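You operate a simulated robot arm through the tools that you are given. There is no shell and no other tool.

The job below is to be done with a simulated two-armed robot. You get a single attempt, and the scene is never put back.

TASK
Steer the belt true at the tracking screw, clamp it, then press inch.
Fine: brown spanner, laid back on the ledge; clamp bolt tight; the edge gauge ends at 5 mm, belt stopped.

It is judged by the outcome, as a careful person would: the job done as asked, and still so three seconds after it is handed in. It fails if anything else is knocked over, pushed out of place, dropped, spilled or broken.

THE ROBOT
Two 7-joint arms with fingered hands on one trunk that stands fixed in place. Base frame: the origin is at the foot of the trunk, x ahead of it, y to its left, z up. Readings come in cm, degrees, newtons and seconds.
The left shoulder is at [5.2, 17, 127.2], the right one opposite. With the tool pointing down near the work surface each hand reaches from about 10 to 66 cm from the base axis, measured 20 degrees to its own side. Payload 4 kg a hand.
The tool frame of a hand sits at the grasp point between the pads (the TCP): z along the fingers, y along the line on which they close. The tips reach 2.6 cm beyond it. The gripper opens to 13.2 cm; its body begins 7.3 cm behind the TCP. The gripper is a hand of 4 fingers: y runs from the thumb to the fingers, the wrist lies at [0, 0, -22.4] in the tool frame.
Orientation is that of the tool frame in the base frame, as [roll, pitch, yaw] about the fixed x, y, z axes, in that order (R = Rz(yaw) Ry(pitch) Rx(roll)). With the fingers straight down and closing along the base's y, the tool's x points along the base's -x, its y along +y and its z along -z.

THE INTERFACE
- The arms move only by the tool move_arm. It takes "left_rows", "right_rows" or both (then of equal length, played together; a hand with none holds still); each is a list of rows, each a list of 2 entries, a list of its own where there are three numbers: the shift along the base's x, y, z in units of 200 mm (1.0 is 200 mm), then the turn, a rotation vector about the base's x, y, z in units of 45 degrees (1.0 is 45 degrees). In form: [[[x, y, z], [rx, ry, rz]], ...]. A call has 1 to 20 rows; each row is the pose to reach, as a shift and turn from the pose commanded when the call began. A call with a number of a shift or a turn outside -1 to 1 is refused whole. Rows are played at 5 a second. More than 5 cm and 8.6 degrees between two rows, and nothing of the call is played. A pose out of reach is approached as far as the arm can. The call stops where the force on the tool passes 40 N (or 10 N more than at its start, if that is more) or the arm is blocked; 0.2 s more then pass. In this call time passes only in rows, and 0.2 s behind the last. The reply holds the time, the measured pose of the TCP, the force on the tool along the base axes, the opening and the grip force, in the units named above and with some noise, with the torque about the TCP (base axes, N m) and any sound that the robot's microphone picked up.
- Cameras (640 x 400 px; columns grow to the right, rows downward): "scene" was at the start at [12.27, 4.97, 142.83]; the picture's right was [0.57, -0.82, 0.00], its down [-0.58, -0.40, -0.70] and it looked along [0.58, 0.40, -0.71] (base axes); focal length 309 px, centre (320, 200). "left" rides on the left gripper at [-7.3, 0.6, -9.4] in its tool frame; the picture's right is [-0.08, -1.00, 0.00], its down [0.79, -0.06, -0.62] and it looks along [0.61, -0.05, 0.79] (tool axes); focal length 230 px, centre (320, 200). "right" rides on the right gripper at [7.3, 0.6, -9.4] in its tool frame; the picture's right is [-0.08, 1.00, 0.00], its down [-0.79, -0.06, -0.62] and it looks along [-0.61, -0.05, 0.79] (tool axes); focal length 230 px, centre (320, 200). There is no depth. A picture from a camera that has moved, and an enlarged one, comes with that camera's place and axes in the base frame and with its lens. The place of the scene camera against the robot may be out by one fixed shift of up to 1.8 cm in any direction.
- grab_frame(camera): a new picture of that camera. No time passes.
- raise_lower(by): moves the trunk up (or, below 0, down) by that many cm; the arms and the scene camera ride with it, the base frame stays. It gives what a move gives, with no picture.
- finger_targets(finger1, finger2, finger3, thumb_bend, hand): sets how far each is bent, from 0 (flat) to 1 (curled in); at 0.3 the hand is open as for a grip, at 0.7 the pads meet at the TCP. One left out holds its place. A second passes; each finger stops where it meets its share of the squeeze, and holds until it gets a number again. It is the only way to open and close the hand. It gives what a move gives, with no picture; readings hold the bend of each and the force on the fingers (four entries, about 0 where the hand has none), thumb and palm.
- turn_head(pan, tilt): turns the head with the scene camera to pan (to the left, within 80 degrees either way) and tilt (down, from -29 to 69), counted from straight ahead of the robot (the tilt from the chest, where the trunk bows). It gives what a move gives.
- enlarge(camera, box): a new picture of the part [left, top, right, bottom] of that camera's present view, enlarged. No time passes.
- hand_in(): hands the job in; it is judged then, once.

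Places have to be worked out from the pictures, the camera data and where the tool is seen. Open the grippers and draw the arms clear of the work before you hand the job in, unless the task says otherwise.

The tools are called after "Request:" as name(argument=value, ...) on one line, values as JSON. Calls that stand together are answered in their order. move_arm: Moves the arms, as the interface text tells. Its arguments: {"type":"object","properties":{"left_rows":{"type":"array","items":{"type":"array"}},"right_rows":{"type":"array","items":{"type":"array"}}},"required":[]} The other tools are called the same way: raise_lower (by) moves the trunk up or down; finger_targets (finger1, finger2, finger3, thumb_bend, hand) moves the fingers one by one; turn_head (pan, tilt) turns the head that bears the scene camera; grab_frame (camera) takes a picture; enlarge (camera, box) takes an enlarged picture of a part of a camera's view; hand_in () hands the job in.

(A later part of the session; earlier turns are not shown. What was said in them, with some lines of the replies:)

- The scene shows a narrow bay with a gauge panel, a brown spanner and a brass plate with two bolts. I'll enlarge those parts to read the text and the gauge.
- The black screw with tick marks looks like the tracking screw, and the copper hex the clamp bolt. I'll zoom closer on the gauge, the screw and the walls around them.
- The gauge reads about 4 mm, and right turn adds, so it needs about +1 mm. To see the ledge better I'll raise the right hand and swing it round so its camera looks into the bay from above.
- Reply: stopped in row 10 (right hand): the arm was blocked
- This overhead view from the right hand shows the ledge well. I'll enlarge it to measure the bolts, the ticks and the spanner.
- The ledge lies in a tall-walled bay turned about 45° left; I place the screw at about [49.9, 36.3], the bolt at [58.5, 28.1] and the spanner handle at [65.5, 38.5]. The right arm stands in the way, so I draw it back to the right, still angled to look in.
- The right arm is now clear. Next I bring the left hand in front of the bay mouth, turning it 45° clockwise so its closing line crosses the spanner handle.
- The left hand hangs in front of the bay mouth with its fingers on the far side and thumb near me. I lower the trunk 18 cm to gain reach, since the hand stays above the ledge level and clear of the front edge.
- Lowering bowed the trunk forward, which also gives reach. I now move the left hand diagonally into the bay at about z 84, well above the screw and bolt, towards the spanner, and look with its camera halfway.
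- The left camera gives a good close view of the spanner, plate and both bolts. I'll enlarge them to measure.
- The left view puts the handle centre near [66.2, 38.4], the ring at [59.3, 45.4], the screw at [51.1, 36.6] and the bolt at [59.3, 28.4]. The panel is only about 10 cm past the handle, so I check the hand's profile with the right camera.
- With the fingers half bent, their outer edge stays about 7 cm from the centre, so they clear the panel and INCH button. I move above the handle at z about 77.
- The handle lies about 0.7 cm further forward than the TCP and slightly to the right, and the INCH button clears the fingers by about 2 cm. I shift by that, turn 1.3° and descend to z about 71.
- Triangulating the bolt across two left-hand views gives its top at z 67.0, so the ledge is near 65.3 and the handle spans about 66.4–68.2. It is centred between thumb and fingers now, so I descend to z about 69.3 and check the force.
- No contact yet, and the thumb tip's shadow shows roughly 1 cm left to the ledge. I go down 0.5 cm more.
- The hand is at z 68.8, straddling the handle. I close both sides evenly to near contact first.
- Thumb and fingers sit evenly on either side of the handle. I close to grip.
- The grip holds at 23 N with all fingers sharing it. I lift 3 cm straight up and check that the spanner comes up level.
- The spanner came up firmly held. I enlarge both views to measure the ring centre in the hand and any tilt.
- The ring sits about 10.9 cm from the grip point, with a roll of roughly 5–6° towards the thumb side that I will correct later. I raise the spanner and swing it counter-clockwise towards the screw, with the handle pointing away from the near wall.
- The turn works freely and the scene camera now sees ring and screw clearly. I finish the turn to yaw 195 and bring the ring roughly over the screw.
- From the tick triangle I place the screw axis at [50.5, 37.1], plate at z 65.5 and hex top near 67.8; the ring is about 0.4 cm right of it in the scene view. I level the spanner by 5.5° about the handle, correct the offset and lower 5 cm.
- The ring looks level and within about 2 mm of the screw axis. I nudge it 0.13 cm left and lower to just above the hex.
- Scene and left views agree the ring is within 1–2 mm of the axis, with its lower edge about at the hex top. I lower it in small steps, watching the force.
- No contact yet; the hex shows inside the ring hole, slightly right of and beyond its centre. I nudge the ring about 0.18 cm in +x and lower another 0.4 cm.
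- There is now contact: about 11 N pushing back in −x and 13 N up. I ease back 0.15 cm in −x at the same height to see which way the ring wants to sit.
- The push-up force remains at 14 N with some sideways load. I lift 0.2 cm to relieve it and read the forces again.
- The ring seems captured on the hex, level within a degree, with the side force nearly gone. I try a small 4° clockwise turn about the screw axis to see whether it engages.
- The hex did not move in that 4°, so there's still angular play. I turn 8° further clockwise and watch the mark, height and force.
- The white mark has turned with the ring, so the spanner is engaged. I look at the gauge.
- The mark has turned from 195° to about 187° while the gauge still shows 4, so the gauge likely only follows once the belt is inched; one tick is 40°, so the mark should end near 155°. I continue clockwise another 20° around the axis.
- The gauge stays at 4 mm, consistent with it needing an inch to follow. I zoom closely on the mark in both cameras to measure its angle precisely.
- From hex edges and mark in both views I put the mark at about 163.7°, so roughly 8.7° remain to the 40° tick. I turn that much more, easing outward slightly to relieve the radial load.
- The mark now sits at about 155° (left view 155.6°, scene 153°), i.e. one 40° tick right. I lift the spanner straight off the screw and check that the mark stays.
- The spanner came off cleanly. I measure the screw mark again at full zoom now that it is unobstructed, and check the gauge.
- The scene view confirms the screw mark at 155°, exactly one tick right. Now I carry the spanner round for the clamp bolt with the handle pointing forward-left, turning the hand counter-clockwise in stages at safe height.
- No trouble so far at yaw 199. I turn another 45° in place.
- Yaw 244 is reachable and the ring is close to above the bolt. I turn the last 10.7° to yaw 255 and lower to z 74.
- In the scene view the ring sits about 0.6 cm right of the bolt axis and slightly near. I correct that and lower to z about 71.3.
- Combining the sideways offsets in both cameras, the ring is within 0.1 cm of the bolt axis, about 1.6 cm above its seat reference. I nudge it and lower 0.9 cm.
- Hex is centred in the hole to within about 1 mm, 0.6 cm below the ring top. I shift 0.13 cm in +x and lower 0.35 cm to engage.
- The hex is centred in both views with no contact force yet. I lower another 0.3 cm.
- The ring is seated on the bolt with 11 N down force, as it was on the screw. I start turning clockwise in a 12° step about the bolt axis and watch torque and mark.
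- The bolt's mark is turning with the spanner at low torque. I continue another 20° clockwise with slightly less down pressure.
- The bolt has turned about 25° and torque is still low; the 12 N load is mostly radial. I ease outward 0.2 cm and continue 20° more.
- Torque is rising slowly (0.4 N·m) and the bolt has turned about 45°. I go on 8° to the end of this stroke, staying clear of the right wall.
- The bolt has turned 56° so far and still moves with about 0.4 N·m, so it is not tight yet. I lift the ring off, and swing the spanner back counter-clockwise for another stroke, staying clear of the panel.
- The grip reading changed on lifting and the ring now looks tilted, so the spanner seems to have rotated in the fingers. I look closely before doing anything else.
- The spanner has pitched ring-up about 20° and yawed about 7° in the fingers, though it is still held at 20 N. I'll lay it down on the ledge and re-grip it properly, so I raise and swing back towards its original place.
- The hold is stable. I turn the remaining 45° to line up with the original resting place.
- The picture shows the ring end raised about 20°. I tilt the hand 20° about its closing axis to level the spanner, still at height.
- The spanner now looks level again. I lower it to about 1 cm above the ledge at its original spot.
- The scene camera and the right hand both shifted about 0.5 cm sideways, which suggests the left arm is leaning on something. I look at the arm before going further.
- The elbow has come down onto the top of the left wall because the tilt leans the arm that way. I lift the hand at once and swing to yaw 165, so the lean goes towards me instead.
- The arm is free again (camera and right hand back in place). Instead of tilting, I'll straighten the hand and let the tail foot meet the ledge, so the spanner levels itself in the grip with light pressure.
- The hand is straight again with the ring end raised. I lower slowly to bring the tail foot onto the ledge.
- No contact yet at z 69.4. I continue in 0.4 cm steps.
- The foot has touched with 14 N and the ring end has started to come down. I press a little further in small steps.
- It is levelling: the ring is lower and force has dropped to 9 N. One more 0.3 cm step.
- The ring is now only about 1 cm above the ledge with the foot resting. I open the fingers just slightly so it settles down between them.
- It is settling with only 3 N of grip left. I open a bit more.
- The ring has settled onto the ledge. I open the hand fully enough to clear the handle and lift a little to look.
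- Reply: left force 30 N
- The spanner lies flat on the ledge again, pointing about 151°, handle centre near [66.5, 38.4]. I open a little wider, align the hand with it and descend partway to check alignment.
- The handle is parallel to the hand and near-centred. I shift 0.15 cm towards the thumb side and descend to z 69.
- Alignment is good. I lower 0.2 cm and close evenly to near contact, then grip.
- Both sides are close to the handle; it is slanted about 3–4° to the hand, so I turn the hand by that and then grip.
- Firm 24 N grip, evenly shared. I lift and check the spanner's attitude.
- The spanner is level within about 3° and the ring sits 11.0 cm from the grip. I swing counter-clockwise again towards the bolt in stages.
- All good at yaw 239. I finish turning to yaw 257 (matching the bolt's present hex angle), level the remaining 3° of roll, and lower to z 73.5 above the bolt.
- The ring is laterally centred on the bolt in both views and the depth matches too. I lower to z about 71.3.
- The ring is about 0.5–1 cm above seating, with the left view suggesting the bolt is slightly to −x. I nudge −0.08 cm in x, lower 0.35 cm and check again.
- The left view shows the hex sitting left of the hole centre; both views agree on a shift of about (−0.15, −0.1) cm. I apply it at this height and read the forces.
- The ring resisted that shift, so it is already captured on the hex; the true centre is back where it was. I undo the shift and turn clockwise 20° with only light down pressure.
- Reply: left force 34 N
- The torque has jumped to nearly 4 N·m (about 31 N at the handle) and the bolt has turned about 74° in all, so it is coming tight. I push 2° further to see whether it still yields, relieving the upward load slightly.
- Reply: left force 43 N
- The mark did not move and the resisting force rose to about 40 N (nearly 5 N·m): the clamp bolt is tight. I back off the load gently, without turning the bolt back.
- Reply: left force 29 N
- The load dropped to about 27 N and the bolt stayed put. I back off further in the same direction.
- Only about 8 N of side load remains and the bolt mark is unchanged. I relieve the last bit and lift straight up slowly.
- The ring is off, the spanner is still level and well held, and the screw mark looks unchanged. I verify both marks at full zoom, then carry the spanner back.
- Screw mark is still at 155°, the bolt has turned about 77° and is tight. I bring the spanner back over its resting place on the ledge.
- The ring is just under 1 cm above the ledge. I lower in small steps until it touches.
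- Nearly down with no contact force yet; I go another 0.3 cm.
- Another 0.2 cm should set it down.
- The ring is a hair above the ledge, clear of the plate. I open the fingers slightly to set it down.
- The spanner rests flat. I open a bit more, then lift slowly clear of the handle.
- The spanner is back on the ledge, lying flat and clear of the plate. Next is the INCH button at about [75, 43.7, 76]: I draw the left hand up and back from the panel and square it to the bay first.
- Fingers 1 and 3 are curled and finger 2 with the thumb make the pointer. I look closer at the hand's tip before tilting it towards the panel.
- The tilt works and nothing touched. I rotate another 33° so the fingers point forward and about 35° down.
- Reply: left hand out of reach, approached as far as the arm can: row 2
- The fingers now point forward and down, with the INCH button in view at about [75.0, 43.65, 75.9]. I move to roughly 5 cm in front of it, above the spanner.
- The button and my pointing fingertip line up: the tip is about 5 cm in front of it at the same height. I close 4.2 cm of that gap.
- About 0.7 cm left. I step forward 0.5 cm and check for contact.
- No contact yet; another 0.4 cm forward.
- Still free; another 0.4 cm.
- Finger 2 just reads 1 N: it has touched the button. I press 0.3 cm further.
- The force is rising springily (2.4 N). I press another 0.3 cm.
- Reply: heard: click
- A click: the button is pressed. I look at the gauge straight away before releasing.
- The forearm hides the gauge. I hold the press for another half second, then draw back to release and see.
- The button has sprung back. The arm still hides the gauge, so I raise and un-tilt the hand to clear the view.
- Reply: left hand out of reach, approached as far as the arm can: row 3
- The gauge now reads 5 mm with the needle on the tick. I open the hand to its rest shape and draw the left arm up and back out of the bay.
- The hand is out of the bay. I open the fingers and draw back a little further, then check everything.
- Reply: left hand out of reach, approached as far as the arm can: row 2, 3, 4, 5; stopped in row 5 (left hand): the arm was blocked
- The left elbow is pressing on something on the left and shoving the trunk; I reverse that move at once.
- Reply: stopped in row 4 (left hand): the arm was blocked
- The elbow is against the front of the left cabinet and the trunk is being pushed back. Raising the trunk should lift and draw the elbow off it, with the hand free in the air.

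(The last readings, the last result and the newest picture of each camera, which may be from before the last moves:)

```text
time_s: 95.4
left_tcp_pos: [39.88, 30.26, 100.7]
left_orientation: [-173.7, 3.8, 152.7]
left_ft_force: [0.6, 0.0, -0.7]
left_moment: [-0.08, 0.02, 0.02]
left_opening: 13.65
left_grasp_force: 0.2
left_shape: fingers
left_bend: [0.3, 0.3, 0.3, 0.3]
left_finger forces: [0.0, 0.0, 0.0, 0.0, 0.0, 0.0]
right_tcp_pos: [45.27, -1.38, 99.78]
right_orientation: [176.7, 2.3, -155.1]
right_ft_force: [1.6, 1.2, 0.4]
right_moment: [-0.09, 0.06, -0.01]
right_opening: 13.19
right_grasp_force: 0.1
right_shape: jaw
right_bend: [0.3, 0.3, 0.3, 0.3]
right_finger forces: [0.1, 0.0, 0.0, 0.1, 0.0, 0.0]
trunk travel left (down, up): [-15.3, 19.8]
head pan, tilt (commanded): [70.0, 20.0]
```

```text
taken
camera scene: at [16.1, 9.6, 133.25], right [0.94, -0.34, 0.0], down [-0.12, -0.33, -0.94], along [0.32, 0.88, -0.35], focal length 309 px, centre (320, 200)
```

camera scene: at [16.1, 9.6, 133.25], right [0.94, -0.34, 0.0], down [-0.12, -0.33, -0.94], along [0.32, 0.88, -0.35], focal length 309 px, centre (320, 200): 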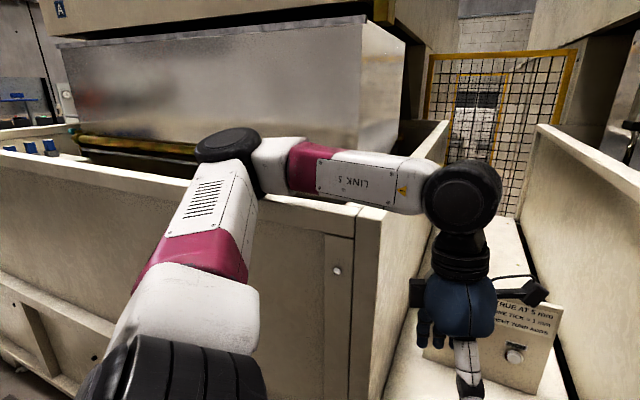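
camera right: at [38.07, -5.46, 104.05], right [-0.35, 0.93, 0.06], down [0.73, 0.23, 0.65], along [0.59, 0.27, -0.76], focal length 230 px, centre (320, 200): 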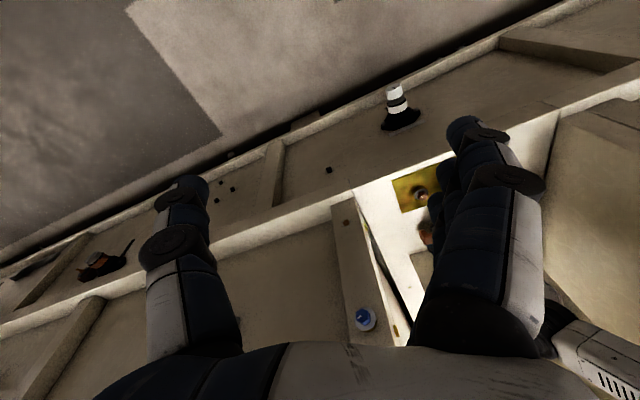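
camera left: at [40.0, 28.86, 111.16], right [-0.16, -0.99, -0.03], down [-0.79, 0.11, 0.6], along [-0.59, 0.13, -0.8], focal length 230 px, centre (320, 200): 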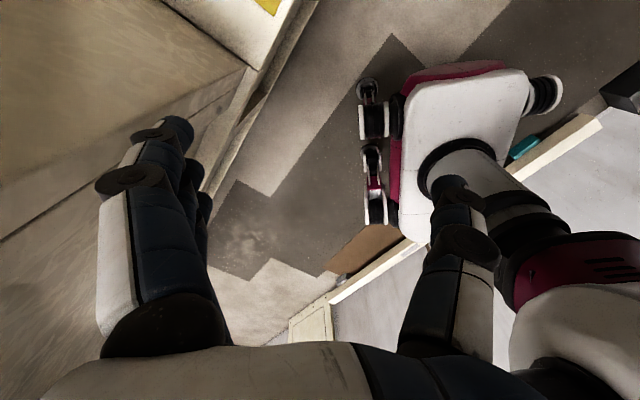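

That freed it: the trunk is back true and the elbow is now above the cabinet's top edge. I raise further to get well clear.

Request:
raise_lower(by=8)

Request:
grab_frame(camera="scene")

```text
time_s: 96.6
left_tcp_pos: [39.68, 30.0, 109.01]
left_orientation: [-173.9, 3.7, 152.8]
left_ft_force: [0.2, 0.0, 0.5]
left_moment: [0.02, 0.03, 0.05]
left_opening: 13.61
left_grasp_force: 0.0
left_shape: fingers
left_bend: [0.3, 0.3, 0.3, 0.3]
left_finger forces: [0.0, 0.1, 0.0, 0.1, 0.0, 0.1]
right_tcp_pos: [45.12, -1.79, 107.68]
right_orientation: [176.7, 2.4, -155.2]
right_ft_force: [0.0, 0.7, -0.3]
right_moment: [0.02, 0.03, -0.01]
right_opening: 13.17
right_grasp_force: 0.1
right_shape: jaw
right_bend: [0.3, 0.3, 0.3, 0.3]
right_finger forces: [0.1, 0.0, 0.0, 0.0, 0.0, 0.0]
trunk travel left (down, up): [-23.3, 11.8]
head pan, tilt (commanded): [70.0, 20.0]
```

```text
taken
camera scene: at [10.3, 9.12, 141.61], right [0.94, -0.34, 0.0], down [-0.12, -0.32, -0.94], along [0.32, 0.88, -0.34], focal length 309 px, centre (320, 200)
```

scene: 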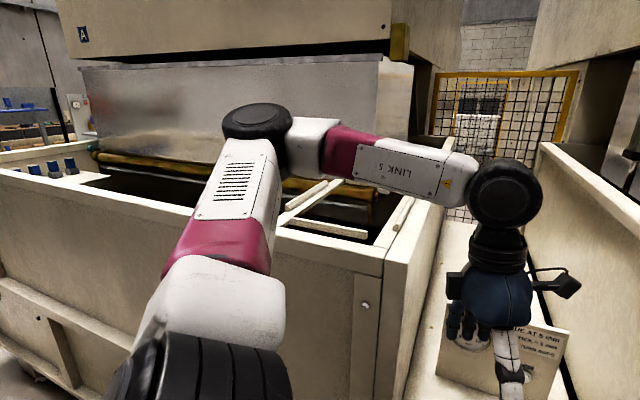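

The arm is now free above everything and the trunk is true. I raise the last 5 cm to the starting height and look back at the work.

Request:
raise_lower(by=5)

Request:
turn_head(pan=34.6, tilt=40)

Request:
grab_frame(camera="scene")

Request:
grab_frame(camera="right")

Request:
grab_frame(camera="left")

```text
time_s: 97.5
left_tcp_pos: [39.49, 30.0, 113.97]
left_orientation: [-174.0, 3.8, 152.7]
left_ft_force: [0.4, -0.8, -0.7]
left_moment: [0.03, 0.01, -0.03]
left_opening: 13.62
left_grasp_force: 0.0
left_shape: fingers
left_bend: [0.3, 0.3, 0.3, 0.3]
left_finger forces: [0.0, 0.0, 0.0, 0.1, 0.1, 0.0]
right_tcp_pos: [45.03, -1.79, 113.05]
right_orientation: [176.7, 2.5, -155.2]
right_ft_force: [0.4, -1.2, -0.6]
right_moment: [0.02, 0.0, -0.01]
right_opening: 13.19
right_grasp_force: 0.0
right_shape: jaw
right_bend: [0.3, 0.3, 0.3, 0.3]
right_finger forces: [0.1, 0.0, 0.0, 0.0, 0.1, 0.0]
trunk travel left (down, up): [-28.3, 6.8]
head pan, tilt (commanded): [70.0, 20.0]
```

```text
time_s: 98.5
left_tcp_pos: [39.67, 29.85, 114.11]
left_orientation: [-174.0, 3.8, 152.8]
left_ft_force: [0.6, 0.6, -0.7]
left_moment: [0.02, -0.03, -0.03]
left_opening: 13.64
left_grasp_force: 0.0
left_shape: fingers
left_bend: [0.3, 0.3, 0.3, 0.3]
left_finger forces: [0.0, 0.0, 0.1, 0.1, 0.0, 0.0]
right_tcp_pos: [45.09, -1.75, 112.98]
right_orientation: [176.7, 2.5, -155.1]
right_ft_force: [-0.4, 0.8, 0.1]
right_moment: [0.01, -0.02, -0.03]
right_opening: 13.2
right_grasp_force: 0.1
right_shape: jaw
right_bend: [0.3, 0.3, 0.3, 0.3]
right_finger forces: [0.1, 0.0, 0.0, 0.1, 0.1, 0.0]
trunk travel left (down, up): [-28.3, 6.8]
head pan, tilt (commanded): [34.6, 40.0]
```

```text
taken
camera scene: at [12.59, 5.2, 143.59], right [0.57, -0.82, 0.0], down [-0.53, -0.37, -0.77], along [0.63, 0.44, -0.64], focal length 309 px, centre (320, 200)
```

scene: 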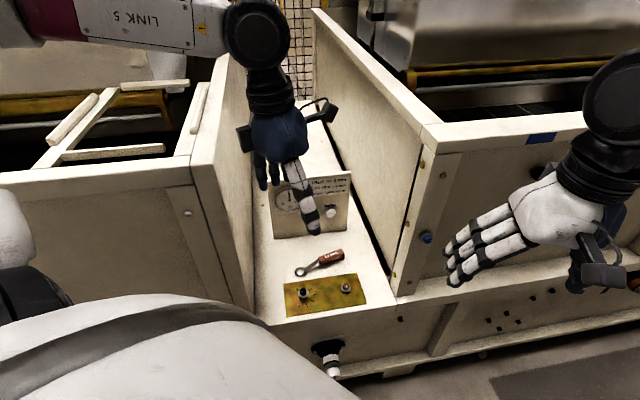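

```text
taken
camera right: at [38.07, -5.01, 122.02], right [-0.35, 0.93, 0.06], down [0.73, 0.23, 0.65], along [0.59, 0.27, -0.76], focal length 230 px, centre (320, 200)
```

right: 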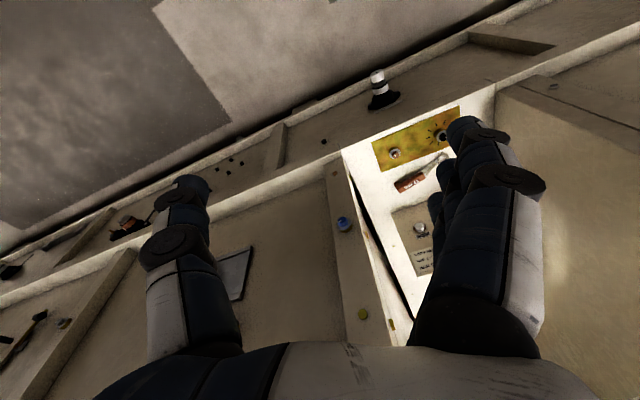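

```text
taken
camera left: at [46.26, 28.23, 123.68], right [-0.39, -0.91, 0.11], down [-0.73, 0.38, 0.57], along [-0.56, 0.14, -0.82], focal length 230 px, centre (320, 200)
```

left: 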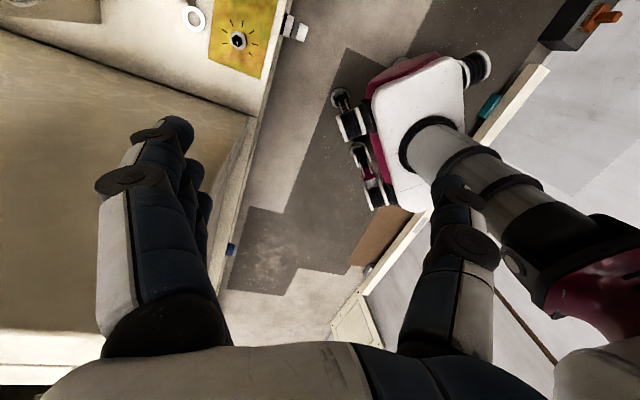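

All looks in place; only my hand hides the gauge. I raise the left hand a little more and back to clear the view.

Request:
move_arm(left_rows=[[[-0.02, 0, 0.1], [0, 0, 0]], [[-0.06, 0, 0.2], [0, 0, 0]], [[-0.12, 0, 0.3], [0, 0, 0]]])

Request:
grab_frame(camera="scene")

Request:
enlarge(camera="scene", box=[265, 170, 361, 230])

```text
time_s: 99.3
left_tcp_pos: [37.1, 29.92, 120.18]
left_orientation: [-174.0, 3.8, 152.8]
left_ft_force: [0.2, -0.1, -0.2]
left_moment: [0.0, -0.03, -0.03]
left_opening: 13.63
left_grasp_force: 0.2
left_shape: fingers
left_bend: [0.3, 0.3, 0.3, 0.3]
left_finger forces: [0.0, 0.0, 0.1, 0.1, 0.0, 0.1]
right_tcp_pos: [45.08, -1.83, 113.02]
right_orientation: [176.8, 2.4, -155.1]
right_ft_force: [0.0, -0.1, -0.3]
right_moment: [-0.01, -0.02, 0.0]
right_opening: 13.17
right_grasp_force: 0.0
right_shape: jaw
right_bend: [0.3, 0.3, 0.3, 0.3]
right_finger forces: [0.1, 0.0, 0.1, 0.1, 0.0, 0.0]
trunk travel left (down, up): [-28.3, 6.8]
head pan, tilt (commanded): [34.6, 40.0]
```

```text
taken
camera scene: at [12.53, 5.17, 143.6], right [0.57, -0.82, 0.0], down [-0.53, -0.36, -0.77], along [0.63, 0.44, -0.64], focal length 309 px, centre (320, 200)
```

scene: 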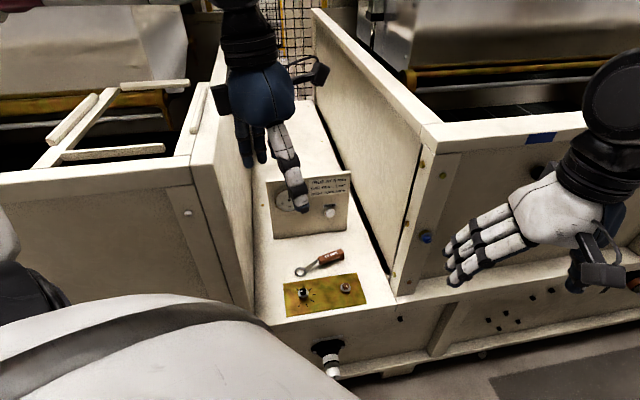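

```text
6.67 times, centred on (313, 200) of scene
camera zoom: at [12.53, 5.17, 143.6], right [0.57, -0.82, 0.0], down [-0.53, -0.36, -0.77], along [0.63, 0.44, -0.64], focal length 2061 px, centre (367, 200)
```

zoom: 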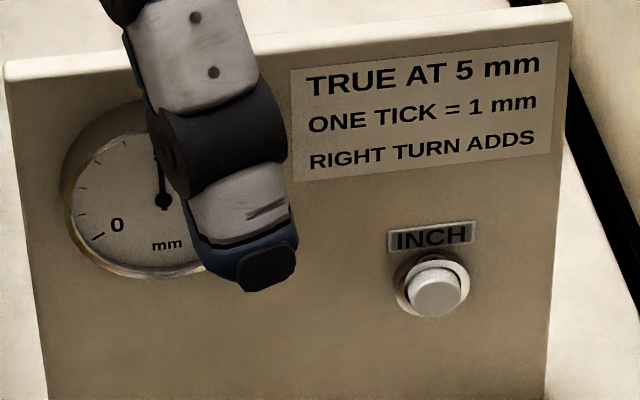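

The needle points at 5 behind my thumb. I lift the hand further to see the dial fully and leave the work well clear.

Request:
move_arm(left_rows=[[[-0.06, 0.02, 0.1], [0, 0, 0]], [[-0.14, 0.05, 0.2], [0, 0, 0]], [[-0.22, 0.08, 0.28], [0, 0, 0]]])

Request:
grab_frame(camera="scene")

Request:
enlarge(camera="scene", box=[265, 170, 329, 210])

Request:
enlarge(camera="scene", box=[270, 235, 398, 315])

```text
time_s: 100.1
left_tcp_pos: [32.67, 31.53, 125.79]
left_orientation: [-174.0, 3.9, 152.7]
left_ft_force: [0.0, -0.3, 0.6]
left_moment: [-0.02, -0.04, 0.0]
left_opening: 13.65
left_grasp_force: 0.0
left_shape: fingers
left_bend: [0.3, 0.3, 0.3, 0.3]
left_finger forces: [0.0, 0.0, 0.0, 0.0, 0.0, 0.0]
right_tcp_pos: [45.05, -1.78, 113.02]
right_orientation: [176.7, 2.5, -155.1]
right_ft_force: [0.0, 0.1, 0.2]
right_moment: [0.0, -0.01, 0.02]
right_opening: 13.19
right_grasp_force: 0.1
right_shape: jaw
right_bend: [0.3, 0.3, 0.3, 0.3]
right_finger forces: [0.0, 0.0, 0.0, 0.0, 0.0, 0.0]
trunk travel left (down, up): [-28.3, 6.8]
head pan, tilt (commanded): [34.6, 40.0]
```

```text
taken
camera scene: at [12.52, 5.2, 143.6], right [0.57, -0.82, 0.0], down [-0.53, -0.37, -0.77], along [0.63, 0.44, -0.64], focal length 309 px, centre (320, 200)
```

scene: 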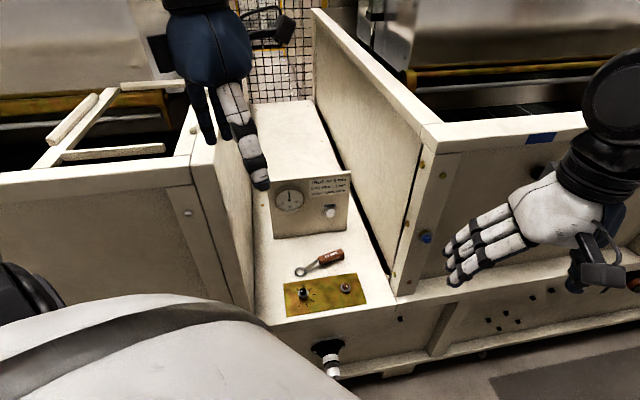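

```text
10.00 times, centred on (297, 190) of scene
camera zoom: at [12.52, 5.2, 143.6], right [0.57, -0.82, 0.0], down [-0.53, -0.37, -0.77], along [0.63, 0.44, -0.64], focal length 3091 px, centre (550, 300)
```

zoom: 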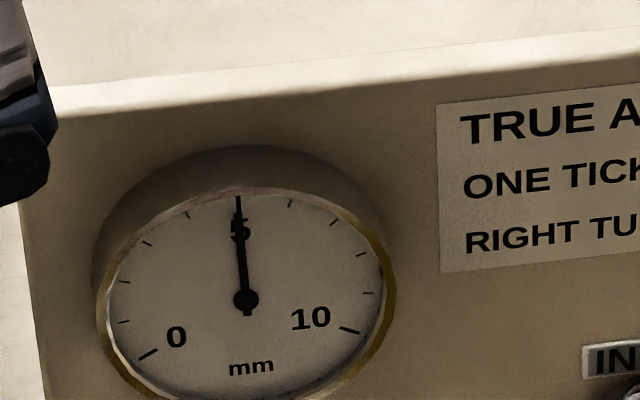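

```text
5.00 times, centred on (334, 275) of scene
camera zoom: at [12.52, 5.2, 143.6], right [0.57, -0.82, 0.0], down [-0.53, -0.37, -0.77], along [0.63, 0.44, -0.64], focal length 1546 px, centre (250, -175)
```

zoom: 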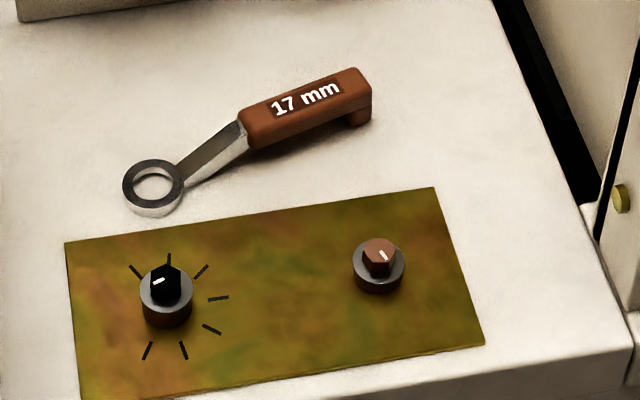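

The gauge reads exactly 5 mm, the spanner lies on the ledge, and both bolts are as left. I take one last look at the left cabinet where the elbow leaned.

Request:
turn_head(pan=65, tilt=25)

Request:
grab_frame(camera="scene")

```text
time_s: 101.0
left_tcp_pos: [32.9, 31.52, 125.62]
left_orientation: [-174.0, 3.8, 152.7]
left_ft_force: [0.6, -0.5, -0.1]
left_moment: [0.01, 0.0, -0.03]
left_opening: 13.63
left_grasp_force: 0.1
left_shape: fingers
left_bend: [0.3, 0.3, 0.3, 0.3]
left_finger forces: [0.1, 0.0, 0.1, 0.0, 0.0, 0.1]
right_tcp_pos: [45.16, -1.88, 112.98]
right_orientation: [176.7, 2.5, -155.2]
right_ft_force: [0.4, -0.5, 0.9]
right_moment: [-0.03, -0.02, 0.01]
right_opening: 13.2
right_grasp_force: 0.0
right_shape: jaw
right_bend: [0.3, 0.3, 0.3, 0.3]
right_finger forces: [0.1, 0.0, 0.1, 0.0, 0.0, 0.0]
trunk travel left (down, up): [-28.3, 6.8]
head pan, tilt (commanded): [65.0, 25.0]
```

```text
taken
camera scene: at [9.5, 8.71, 145.92], right [0.91, -0.42, 0.0], down [-0.18, -0.38, -0.91], along [0.38, 0.82, -0.42], focal length 309 px, centre (320, 200)
```

scene: 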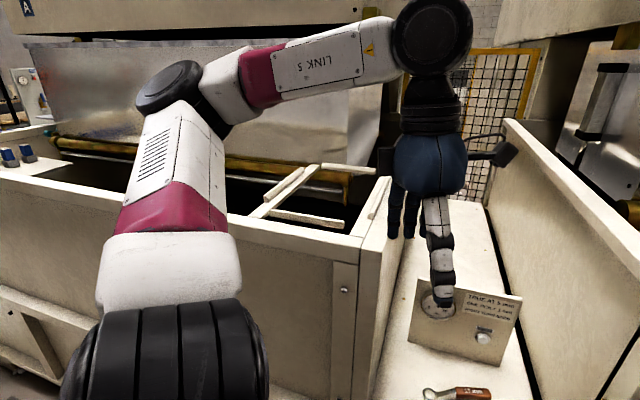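

The cabinet, its rails and the panel all look in place, and both hands are open and well clear. The belt gauge is at 5 mm, the clamp is tight, the spanner is on the ledge and the inch button is released, so I hand the job in.

Request:
hand_in()

```text
The job is handed in.
```

The job is handed in: the edge gauge reads 5 mm, and nothing looked knocked or moved in the last pictures.

- **Tracking screw:** it went one tick (40°) to the right with the brown 17 mm spanner. The gauge stayed at 4 mm until inch was pressed, then moved to 5 mm.
- **Clamp bolt:** it turned about 77° in all and then would not move under nearly 5 N·m, so I took it as tight. I had no other way to check it.
- **Inch button:** it clicked when pressed and sprang back when I let go. I could not see the belt itself, so I take it as stopped because the button is out and the gauge is steady.
- **Spanner:** it is back on the ledge, lying flat and clear of the plate. It slipped in the fingers partway through tightening the clamp, so I set it down, gripped it again and finished.

The left elbow touched the left wall or cabinet twice. The second time it pressed the cabinet front hard enough to push the trunk back about 3 cm before I freed it. The cabinet and its rails looked unmoved afterwards.

Both hands are open and clear of the work.
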